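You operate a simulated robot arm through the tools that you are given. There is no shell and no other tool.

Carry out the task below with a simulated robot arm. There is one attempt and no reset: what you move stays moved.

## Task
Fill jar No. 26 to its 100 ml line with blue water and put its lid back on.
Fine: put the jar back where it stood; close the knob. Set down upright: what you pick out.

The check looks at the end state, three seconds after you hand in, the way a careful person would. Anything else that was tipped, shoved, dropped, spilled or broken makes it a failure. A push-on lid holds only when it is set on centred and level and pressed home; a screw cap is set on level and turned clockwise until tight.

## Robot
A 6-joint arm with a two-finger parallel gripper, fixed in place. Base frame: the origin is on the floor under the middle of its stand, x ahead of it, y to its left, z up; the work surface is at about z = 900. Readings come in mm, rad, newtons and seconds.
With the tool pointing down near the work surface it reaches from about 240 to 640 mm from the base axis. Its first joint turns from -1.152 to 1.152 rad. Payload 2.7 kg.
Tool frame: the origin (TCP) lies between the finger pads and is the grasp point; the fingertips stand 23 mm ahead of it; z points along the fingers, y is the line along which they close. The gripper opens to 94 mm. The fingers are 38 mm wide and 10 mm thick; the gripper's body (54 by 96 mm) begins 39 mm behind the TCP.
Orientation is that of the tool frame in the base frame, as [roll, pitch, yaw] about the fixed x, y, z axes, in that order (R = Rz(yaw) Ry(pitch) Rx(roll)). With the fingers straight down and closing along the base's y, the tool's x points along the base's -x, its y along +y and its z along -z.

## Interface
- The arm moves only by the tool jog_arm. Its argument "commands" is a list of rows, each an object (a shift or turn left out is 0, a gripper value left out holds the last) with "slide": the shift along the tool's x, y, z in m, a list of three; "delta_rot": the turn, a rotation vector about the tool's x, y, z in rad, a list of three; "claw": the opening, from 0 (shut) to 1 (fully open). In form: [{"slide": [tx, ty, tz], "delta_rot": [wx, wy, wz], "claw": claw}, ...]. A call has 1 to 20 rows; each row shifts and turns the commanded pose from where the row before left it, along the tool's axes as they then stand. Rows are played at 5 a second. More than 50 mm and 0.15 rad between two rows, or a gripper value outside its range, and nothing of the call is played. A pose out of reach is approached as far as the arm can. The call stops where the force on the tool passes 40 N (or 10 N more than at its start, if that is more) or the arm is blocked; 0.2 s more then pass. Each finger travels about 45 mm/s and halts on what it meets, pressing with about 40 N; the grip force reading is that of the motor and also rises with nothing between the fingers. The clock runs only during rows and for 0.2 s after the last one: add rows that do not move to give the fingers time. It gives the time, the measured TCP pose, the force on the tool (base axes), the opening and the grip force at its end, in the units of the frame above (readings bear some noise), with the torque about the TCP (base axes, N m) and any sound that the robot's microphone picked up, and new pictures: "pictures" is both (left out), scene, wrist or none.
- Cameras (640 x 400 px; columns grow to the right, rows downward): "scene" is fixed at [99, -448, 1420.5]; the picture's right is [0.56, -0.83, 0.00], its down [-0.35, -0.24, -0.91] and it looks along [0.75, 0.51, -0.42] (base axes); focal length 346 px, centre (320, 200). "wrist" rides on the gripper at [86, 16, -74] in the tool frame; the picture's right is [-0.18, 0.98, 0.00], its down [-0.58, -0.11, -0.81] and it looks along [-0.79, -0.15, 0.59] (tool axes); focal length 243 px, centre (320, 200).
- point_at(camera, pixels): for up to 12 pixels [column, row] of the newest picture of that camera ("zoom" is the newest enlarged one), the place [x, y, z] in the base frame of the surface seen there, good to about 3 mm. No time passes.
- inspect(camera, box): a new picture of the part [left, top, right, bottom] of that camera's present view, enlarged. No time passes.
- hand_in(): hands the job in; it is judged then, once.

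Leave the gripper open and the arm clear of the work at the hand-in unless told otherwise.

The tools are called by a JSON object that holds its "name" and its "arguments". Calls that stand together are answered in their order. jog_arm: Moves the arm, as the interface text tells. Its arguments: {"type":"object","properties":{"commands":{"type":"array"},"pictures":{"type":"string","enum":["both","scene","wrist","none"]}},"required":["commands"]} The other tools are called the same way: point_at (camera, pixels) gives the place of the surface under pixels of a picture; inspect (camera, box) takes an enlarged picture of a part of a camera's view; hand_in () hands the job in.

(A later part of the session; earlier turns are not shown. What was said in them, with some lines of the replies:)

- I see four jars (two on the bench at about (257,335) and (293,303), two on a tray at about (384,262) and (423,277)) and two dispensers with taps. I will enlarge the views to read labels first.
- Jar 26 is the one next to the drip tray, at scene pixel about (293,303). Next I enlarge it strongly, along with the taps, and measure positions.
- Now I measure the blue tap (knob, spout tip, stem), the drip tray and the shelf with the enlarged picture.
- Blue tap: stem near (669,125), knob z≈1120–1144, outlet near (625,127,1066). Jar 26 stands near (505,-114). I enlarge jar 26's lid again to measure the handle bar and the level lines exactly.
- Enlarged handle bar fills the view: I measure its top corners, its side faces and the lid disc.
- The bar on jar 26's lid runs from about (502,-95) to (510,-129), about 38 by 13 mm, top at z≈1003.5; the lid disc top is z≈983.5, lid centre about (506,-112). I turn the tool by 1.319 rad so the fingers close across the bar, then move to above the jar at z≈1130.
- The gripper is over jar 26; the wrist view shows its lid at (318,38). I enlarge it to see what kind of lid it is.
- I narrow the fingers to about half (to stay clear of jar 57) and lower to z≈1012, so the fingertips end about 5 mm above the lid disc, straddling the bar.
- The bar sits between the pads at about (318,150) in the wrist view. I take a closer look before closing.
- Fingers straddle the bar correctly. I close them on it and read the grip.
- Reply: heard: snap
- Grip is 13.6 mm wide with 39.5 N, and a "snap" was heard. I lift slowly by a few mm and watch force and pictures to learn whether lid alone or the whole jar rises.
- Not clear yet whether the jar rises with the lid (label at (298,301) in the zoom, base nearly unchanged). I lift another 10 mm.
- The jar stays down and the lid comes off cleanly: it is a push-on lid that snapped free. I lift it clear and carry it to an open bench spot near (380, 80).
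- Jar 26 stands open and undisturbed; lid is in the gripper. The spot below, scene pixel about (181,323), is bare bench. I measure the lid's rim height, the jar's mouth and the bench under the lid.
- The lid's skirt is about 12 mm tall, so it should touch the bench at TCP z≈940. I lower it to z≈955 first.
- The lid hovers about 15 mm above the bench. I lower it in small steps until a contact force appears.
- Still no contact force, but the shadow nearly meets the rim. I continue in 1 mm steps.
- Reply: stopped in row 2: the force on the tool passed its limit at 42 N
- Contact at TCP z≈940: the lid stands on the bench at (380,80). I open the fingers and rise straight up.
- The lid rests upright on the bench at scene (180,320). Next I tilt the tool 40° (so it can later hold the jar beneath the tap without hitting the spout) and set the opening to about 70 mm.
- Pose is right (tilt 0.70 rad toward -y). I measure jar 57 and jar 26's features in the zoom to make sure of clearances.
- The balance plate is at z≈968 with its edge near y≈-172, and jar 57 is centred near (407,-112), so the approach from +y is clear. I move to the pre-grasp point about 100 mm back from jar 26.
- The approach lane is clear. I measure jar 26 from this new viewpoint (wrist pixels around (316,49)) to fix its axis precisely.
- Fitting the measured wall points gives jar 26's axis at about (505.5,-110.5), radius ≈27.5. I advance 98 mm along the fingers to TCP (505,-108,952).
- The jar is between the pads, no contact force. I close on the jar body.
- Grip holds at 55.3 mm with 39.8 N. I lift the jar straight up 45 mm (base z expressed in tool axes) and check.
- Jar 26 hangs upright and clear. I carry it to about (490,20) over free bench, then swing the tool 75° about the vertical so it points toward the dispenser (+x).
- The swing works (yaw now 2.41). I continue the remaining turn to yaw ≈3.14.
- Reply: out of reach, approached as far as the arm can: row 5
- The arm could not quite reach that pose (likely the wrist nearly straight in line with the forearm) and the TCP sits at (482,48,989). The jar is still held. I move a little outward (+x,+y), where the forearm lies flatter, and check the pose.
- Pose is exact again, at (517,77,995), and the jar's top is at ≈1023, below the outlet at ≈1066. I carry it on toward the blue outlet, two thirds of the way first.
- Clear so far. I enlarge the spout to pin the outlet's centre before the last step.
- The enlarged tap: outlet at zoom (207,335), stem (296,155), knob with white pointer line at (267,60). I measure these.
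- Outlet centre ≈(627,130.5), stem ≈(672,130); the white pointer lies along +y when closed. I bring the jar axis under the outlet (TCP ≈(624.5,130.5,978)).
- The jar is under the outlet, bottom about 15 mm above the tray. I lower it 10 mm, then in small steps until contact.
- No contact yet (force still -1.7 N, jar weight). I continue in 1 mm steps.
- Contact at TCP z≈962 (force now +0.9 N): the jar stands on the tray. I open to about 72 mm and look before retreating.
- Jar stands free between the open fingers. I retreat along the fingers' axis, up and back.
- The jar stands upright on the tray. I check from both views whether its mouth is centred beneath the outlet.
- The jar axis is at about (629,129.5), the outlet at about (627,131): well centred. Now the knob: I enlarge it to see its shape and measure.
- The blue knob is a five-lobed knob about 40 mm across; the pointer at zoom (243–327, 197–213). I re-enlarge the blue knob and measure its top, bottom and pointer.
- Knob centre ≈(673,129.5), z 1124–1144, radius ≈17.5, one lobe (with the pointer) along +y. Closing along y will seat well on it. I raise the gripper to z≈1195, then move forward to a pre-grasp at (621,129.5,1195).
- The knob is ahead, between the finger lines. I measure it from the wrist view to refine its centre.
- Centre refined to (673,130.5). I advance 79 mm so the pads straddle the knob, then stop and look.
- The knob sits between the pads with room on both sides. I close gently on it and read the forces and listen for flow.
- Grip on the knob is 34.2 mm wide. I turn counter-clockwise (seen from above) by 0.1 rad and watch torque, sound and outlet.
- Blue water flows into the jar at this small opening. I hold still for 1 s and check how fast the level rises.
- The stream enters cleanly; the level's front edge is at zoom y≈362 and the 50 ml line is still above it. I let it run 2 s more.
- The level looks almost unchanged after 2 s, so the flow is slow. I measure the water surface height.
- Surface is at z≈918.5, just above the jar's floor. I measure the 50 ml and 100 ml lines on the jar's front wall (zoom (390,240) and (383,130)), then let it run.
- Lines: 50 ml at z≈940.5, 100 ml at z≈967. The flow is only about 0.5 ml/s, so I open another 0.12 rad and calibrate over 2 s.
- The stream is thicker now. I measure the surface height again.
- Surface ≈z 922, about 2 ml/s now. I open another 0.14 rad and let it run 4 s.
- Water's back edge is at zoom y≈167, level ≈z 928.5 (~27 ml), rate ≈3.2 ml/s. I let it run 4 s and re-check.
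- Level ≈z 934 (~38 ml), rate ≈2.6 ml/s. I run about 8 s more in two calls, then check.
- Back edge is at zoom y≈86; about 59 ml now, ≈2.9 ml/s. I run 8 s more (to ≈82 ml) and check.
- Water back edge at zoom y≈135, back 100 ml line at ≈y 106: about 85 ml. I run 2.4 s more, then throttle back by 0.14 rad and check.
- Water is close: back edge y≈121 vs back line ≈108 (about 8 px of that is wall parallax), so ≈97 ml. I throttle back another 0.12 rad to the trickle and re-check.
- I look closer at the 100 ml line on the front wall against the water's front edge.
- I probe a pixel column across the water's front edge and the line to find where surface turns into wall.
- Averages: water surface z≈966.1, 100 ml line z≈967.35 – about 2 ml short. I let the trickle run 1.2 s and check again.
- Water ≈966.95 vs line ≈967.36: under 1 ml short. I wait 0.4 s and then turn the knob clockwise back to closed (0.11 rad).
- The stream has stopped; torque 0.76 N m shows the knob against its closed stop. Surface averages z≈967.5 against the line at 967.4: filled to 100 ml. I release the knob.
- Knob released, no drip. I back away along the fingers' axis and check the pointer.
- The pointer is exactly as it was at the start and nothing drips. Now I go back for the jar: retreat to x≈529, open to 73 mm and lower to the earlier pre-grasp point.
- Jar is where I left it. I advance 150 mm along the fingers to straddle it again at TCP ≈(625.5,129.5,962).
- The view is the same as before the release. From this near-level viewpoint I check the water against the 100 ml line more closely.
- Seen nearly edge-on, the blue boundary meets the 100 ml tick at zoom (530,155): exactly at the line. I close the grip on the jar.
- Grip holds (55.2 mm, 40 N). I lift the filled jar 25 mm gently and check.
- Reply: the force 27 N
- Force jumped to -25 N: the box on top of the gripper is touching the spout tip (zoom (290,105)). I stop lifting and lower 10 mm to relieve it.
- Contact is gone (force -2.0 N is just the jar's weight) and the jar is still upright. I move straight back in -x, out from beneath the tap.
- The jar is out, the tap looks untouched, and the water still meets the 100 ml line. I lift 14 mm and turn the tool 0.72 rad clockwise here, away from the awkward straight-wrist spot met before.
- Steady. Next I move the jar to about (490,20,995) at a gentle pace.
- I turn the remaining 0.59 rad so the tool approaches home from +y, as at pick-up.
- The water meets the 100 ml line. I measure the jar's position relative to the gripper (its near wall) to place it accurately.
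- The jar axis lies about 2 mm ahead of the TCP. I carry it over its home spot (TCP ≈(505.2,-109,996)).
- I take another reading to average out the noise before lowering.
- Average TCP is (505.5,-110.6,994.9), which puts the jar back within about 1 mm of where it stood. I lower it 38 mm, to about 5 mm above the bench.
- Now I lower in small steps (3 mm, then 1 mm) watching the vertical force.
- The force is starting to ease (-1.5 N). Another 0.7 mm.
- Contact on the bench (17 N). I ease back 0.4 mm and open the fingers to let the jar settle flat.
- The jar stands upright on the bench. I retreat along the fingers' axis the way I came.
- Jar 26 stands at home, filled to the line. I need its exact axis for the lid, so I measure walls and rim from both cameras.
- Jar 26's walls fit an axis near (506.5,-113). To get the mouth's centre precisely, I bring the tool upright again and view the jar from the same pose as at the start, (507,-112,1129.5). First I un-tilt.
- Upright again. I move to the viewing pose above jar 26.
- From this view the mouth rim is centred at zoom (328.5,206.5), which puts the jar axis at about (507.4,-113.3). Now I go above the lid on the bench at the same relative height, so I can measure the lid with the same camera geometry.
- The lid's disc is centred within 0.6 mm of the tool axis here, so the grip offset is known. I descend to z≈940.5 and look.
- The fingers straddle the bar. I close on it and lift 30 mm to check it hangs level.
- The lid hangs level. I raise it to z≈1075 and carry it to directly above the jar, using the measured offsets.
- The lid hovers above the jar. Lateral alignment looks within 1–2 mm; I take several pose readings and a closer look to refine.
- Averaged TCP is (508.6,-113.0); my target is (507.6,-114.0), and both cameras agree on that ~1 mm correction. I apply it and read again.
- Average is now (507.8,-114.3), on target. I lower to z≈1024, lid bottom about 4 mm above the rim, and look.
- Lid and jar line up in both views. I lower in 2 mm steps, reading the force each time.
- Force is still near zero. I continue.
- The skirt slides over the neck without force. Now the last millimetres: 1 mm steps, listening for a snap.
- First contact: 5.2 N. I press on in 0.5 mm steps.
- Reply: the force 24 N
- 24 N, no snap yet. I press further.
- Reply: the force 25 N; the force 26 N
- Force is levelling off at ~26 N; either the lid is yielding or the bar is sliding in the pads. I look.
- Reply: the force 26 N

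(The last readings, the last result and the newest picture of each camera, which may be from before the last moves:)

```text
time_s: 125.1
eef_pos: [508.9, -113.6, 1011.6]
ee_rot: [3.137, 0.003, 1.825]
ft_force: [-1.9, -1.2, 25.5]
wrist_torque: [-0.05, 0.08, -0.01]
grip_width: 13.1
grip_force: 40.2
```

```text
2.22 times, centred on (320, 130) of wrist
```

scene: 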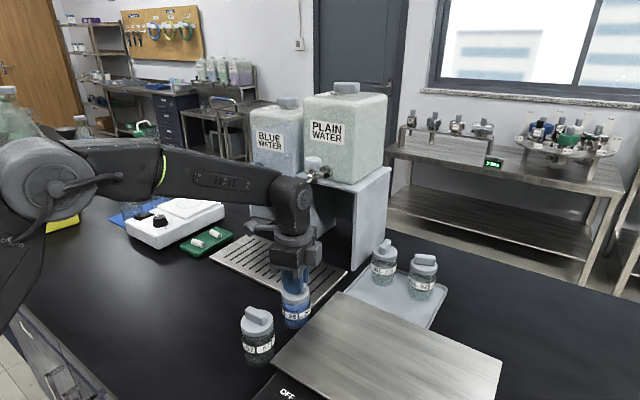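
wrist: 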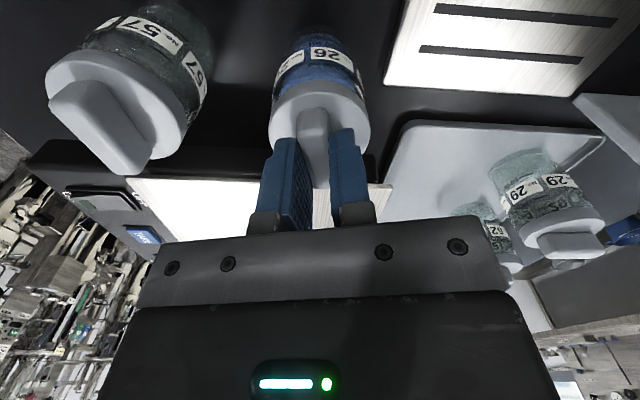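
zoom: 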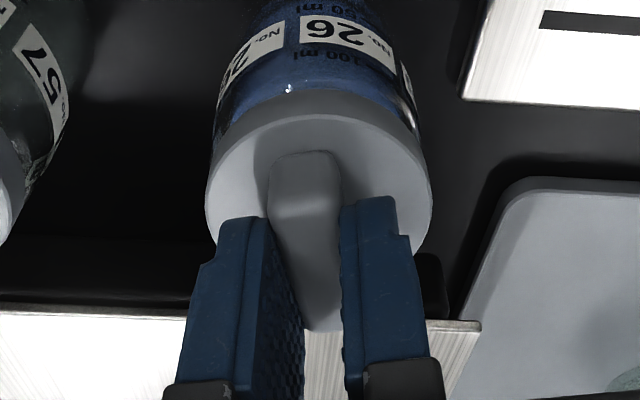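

The grip force limits the push to about 25 N (the bar starts to slide in the pads). The lid sits straight on the neck. I ease up 2 mm, open the fingers slightly (≈21 mm) so they straddle the bar, and then press with the fingertips on the disc itself.

{"name": "jog_arm", "arguments": {"commands": [{"slide": [0, 0, -0.002]}, {}], "pictures": "none"}}

{"name": "jog_arm", "arguments": {"commands": [{"claw": 0.23}, {}, {}], "pictures": "both"}}

{"name": "inspect", "arguments": {"camera": "scene", "box": [275, 265, 320, 325]}}

```text
time_s: 125.7
eef_pos: [506.9, -114.1, 1011.0]
ee_rot: [3.14, 0.003, 1.825]
ft_force: [3.5, -3.3, 17.5]
wrist_torque: [-0.1, -0.04, 0.0]
grip_width: 13.3
grip_force: 40.3
```

```text
time_s: 126.5
eef_pos: [506.8, -112.9, 1009.7]
ee_rot: [-3.141, 0.0, 1.827]
ft_force: [0.0, 0.2, 0.5]
wrist_torque: [-0.01, 0.01, 0.02]
grip_width: 21.7
grip_force: 0.1
heard: snap
```

scene: 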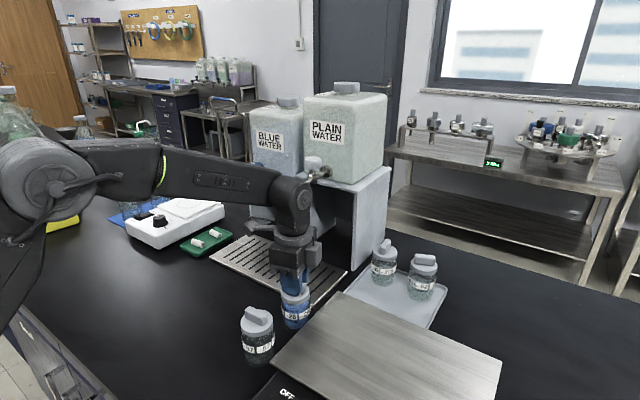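
wrist: 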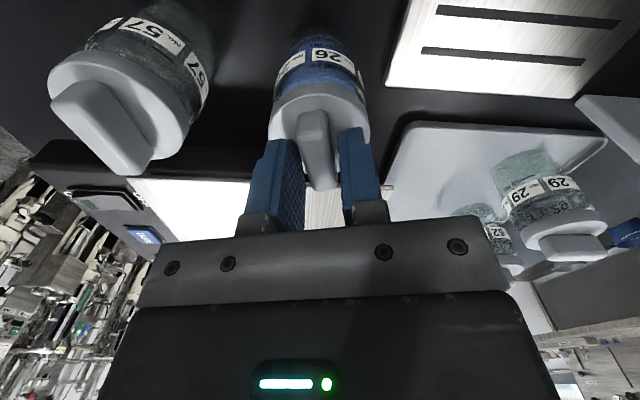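

```text
6.67 times, centred on (298, 295) of scene
```

zoom: 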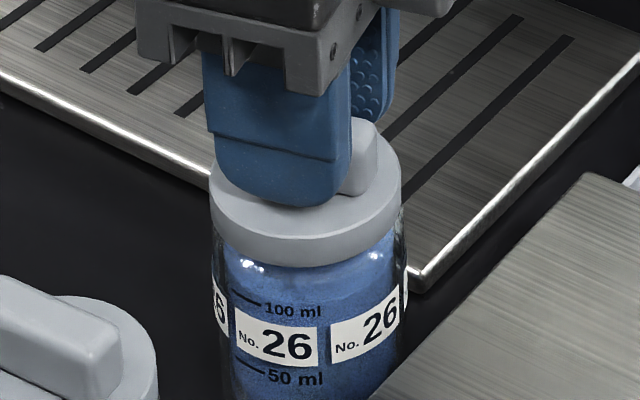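

I heard a "snap" as the grip released. To be sure it is pressed home, I lower the fingertips onto the disc either side of the bar and press straight down.

{"name": "jog_arm", "arguments": {"commands": [{"slide": [0, 0, 0.002]}, {}], "pictures": "none"}}

{"name": "jog_arm", "arguments": {"commands": [{"slide": [0, 0, 0.001]}, {}], "pictures": "none"}}

{"name": "jog_arm", "arguments": {"commands": [{"slide": [0, 0, 0.001]}, {}], "pictures": "none"}}

```text
time_s: 127.1
eef_pos: [507.1, -115.2, 1007.5]
ee_rot: [-3.14, 0.001, 1.827]
ft_force: [-0.6, -0.5, -0.1]
wrist_torque: [-0.01, -0.01, 0.02]
grip_width: 21.6
grip_force: 0.0
```

```text
time_s: 127.7
eef_pos: [508.1, -114.2, 1007.8]
ee_rot: [3.14, 0.001, 1.826]
ft_force: [-0.3, 0.6, 0.0]
wrist_torque: [0.04, 0.0, 0.02]
grip_width: 21.6
grip_force: 0.1
```

```text
time_s: 128.3
eef_pos: [507.8, -113.8, 1005.8]
ee_rot: [3.141, -0.001, 1.825]
ft_force: [-0.4, -0.4, 0.1]
wrist_torque: [-0.01, 0.0, 0.0]
grip_width: 21.7
grip_force: 0.1
```

No contact yet at z≈1006. Continuing in 0.7 mm steps.

{"name": "jog_arm", "arguments": {"commands": [{"slide": [0, 0, 0.0007]}, {}], "pictures": "none"}}

{"name": "jog_arm", "arguments": {"commands": [{"slide": [0, 0, 0.0007]}, {}], "pictures": "none"}}

{"name": "jog_arm", "arguments": {"commands": [{"slide": [0, 0, 0.0007]}, {}], "pictures": "none"}}

```text
time_s: 128.9
eef_pos: [507.8, -114.9, 1004.8]
ee_rot: [-3.141, 0.0, 1.827]
ft_force: [0.3, 0.9, -0.3]
wrist_torque: [-0.01, -0.01, 0.02]
grip_width: 21.5
grip_force: 0.1
```

```text
time_s: 129.5
eef_pos: [507.6, -114.6, 1004.2]
ee_rot: [-3.141, 0.002, 1.826]
ft_force: [0.1, 0.9, 0.5]
wrist_torque: [0.04, 0.0, 0.04]
grip_width: 21.7
grip_force: 0.2
```

```text
time_s: 130.1
eef_pos: [506.7, -114.1, 1005.3]
ee_rot: [3.141, 0.002, 1.826]
ft_force: [-1.9, 0.1, 5.5]
wrist_torque: [0.02, 0.1, 0.05]
grip_width: 22.0
grip_force: 0.5
```

Contact with the disc (5.5 N). I press on to about 30 N.

{"name": "jog_arm", "arguments": {"commands": [{"slide": [0, 0, 0.0007]}, {}], "pictures": "none"}}

{"name": "jog_arm", "arguments": {"commands": [{"slide": [0, 0, 0.0007]}, {}], "pictures": "none"}}

{"name": "jog_arm", "arguments": {"commands": [{"slide": [0, 0, 0.0007]}, {}], "pictures": "none"}}

```text
time_s: 130.7
eef_pos: [507.4, -114.4, 1005.2]
ee_rot: [3.137, 0.001, 1.826]
ft_force: [-3.8, 2.1, 14.3]
wrist_torque: [0.05, 0.12, -0.01]
grip_width: 21.7
grip_force: 0.2
```

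```text
time_s: 131.3
eef_pos: [507.5, -115.0, 1004.4]
ee_rot: [3.138, 0.003, 1.826]
ft_force: [-6.1, 2.4, 25.1]
wrist_torque: [0.1, 0.25, 0.0]
grip_width: 22.0
grip_force: 0.4
```

```text
time_s: 131.9
eef_pos: [508.4, -114.0, 1004.9]
ee_rot: [3.135, 0.002, 1.827]
ft_force: [-6.2, 1.2, 29.7]
wrist_torque: [0.12, 0.32, 0.01]
grip_width: 21.7
grip_force: 0.5
```

30 N and solid: nothing moves further and no more snap, so the lid is home. I rise straight up and inspect.

{"name": "jog_arm", "arguments": {"commands": [{"slide": [0, 0, -0.004]}, {"claw": 0.4, "slide": [0, 0, -0.002]}, {"slide": [0, 0, -0.03]}, {"slide": [0, 0, -0.045]}, {"slide": [0, 0, -0.045]}, {}], "pictures": "both"}}

{"name": "inspect", "arguments": {"camera": "scene", "box": [270, 270, 318, 335]}}

{"name": "inspect", "arguments": {"camera": "wrist", "box": [260, 0, 380, 85]}}

```text
time_s: 133.3
eef_pos: [508.7, -116.0, 1127.2]
ee_rot: [-3.141, -0.001, 1.826]
ft_force: [0.2, 0.0, -0.4]
wrist_torque: [0.01, -0.01, -0.03]
grip_width: 37.9
grip_force: 0.1
```

scene: 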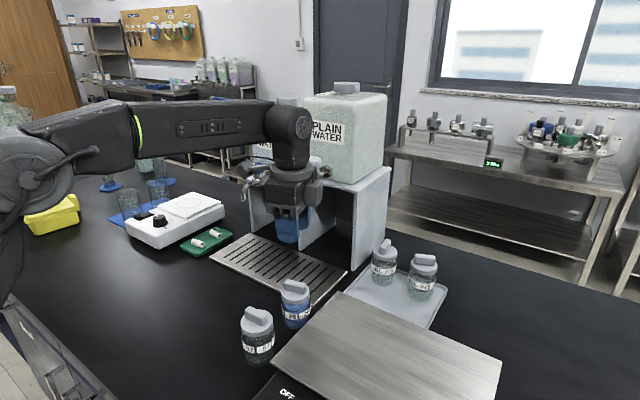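
wrist: 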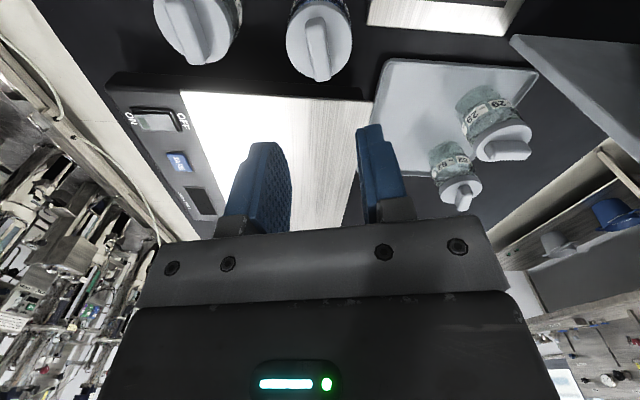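

```text
6.15 times, centred on (294, 302) of scene
```

zoom: 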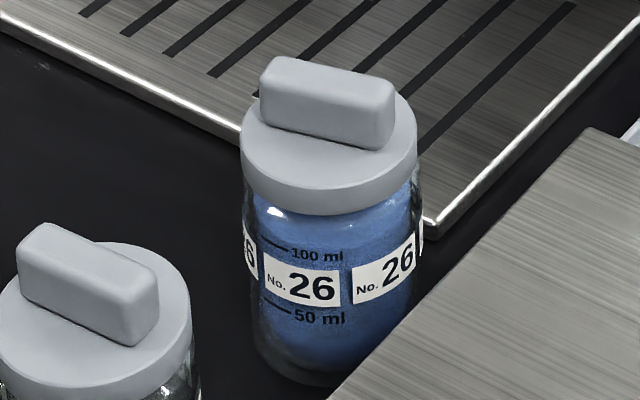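

```text
4.71 times, centred on (320, 42) of wrist
```

zoom: 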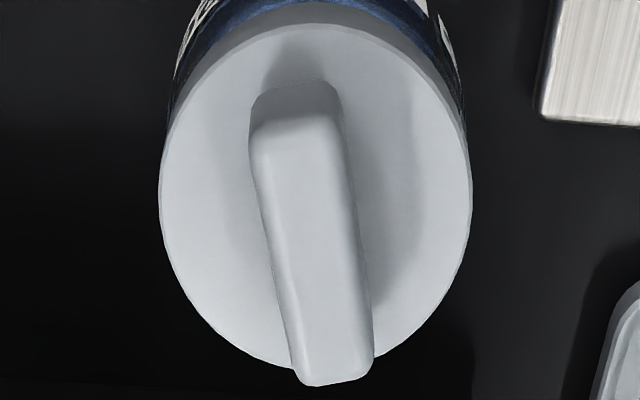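

The lid sits level and centred on jar 26, water at the 100 ml line, jar at home. I open the gripper and move the arm up and back, clear of everything, then check the whole scene.

{"name": "jog_arm", "arguments": {"commands": [{"slide": [0, 0, -0.04], "claw": 1}, {"slide": [0, 0, -0.04]}, {"slide": [0.0289, -0.0183, -0.012]}, {"slide": [0.0289, -0.0183, -0.012]}, {"slide": [0.0289, -0.0183, -0.012]}, {"slide": [0.0289, -0.0183, -0.012]}, {"slide": [0.0289, -0.0183, -0.012]}, {"slide": [0.0289, -0.0183, -0.012]}, {}, {}], "pictures": "both"}}

{"name": "inspect", "arguments": {"camera": "scene", "box": [200, 140, 340, 280]}}

{"name": "inspect", "arguments": {"camera": "scene", "box": [230, 260, 330, 370]}}

{"name": "inspect", "arguments": {"camera": "scene", "box": [240, 153, 270, 173]}}

```text
time_s: 135.5
eef_pos: [357.8, 26.2, 1279.3]
ee_rot: [-3.141, 0.001, 1.826]
ft_force: [-0.6, 1.0, -0.2]
wrist_torque: [0.01, 0.0, 0.02]
grip_width: 93.9
grip_force: 0.0
```

scene: 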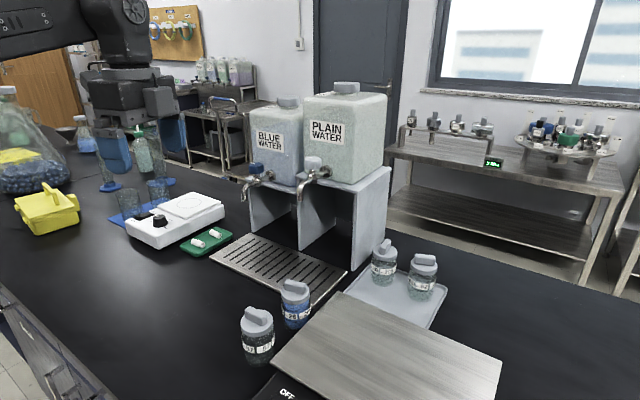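
wrist: 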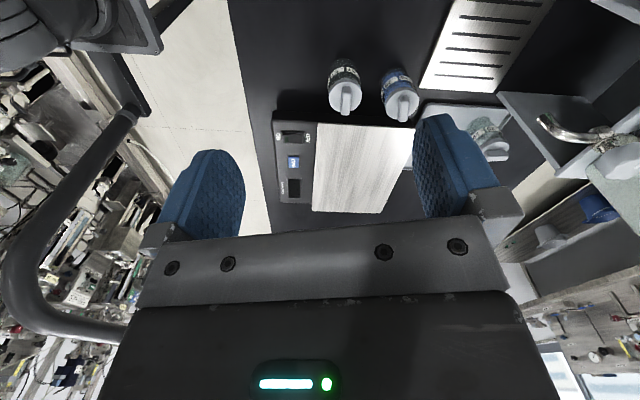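

```text
2.86 times, centred on (270, 210) of scene
```

zoom: 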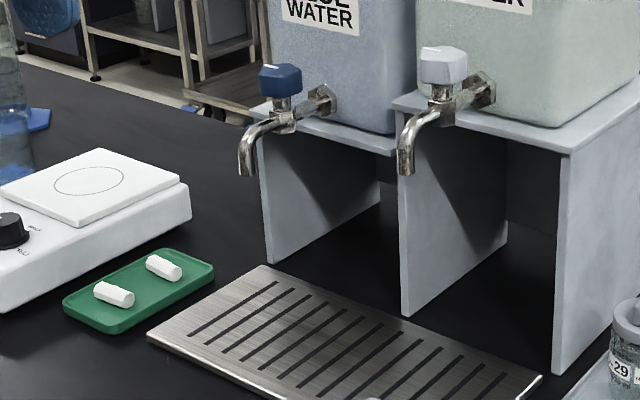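

```text
3.64 times, centred on (280, 315) of scene
```

zoom: 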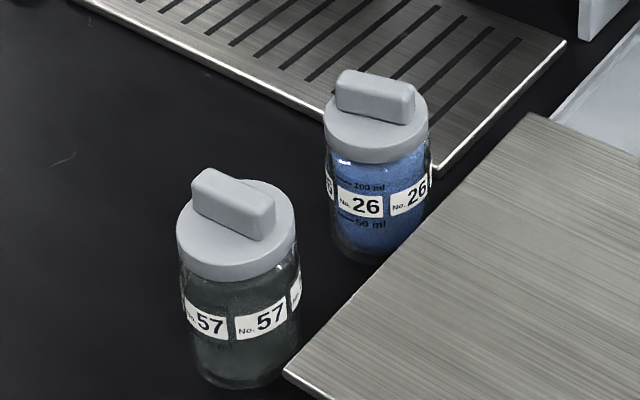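

```text
16.00 times, centred on (255, 163) of scene
```

zoom: 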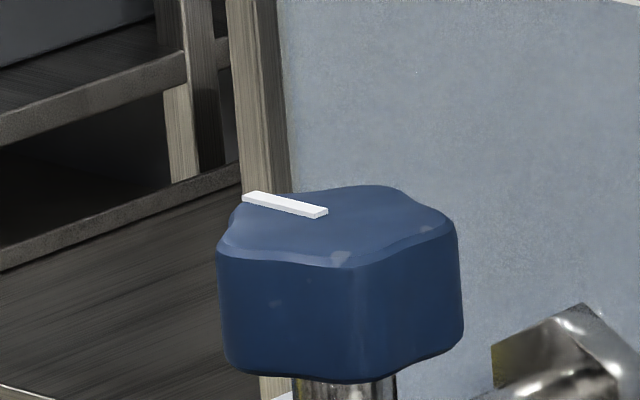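

Everything checks out: jar 26 is lidded and filled to the 100 ml line about 4 mm from its original spot. The blue knob's pointer is back in its closed position with no drip, and the tray, tap, and other jars look unchanged. The gripper is open and clear, so I hand in.

{"name": "hand_in", "arguments": {}}

```text
The job is handed in.
```

Jar No. 26 is filled to its 100 ml line with blue water, and its lid is back on. I've handed the job in; no verdict has come back yet.

- **Fill:** the water surface measured within about a millimetre of the 100 ml line.
- **Lid:** it went on centred and level, and I heard it snap. Pressing down on it with 30 N afterwards moved nothing.
- **Position:** the jar stands upright about 4 mm from where it started.
- **Blue tap:** the knob is closed, with its pointer back in the starting position, and nothing is dripping.
- **Contact with the tap:** while lifting the filled jar, the gripper pressed against the blue spout with about 25 N. I backed off straight away. The tap shows no visible change and the jar did not spill.

The tray is dry, the other jars look unmoved, and the arm is clear with its gripper open.
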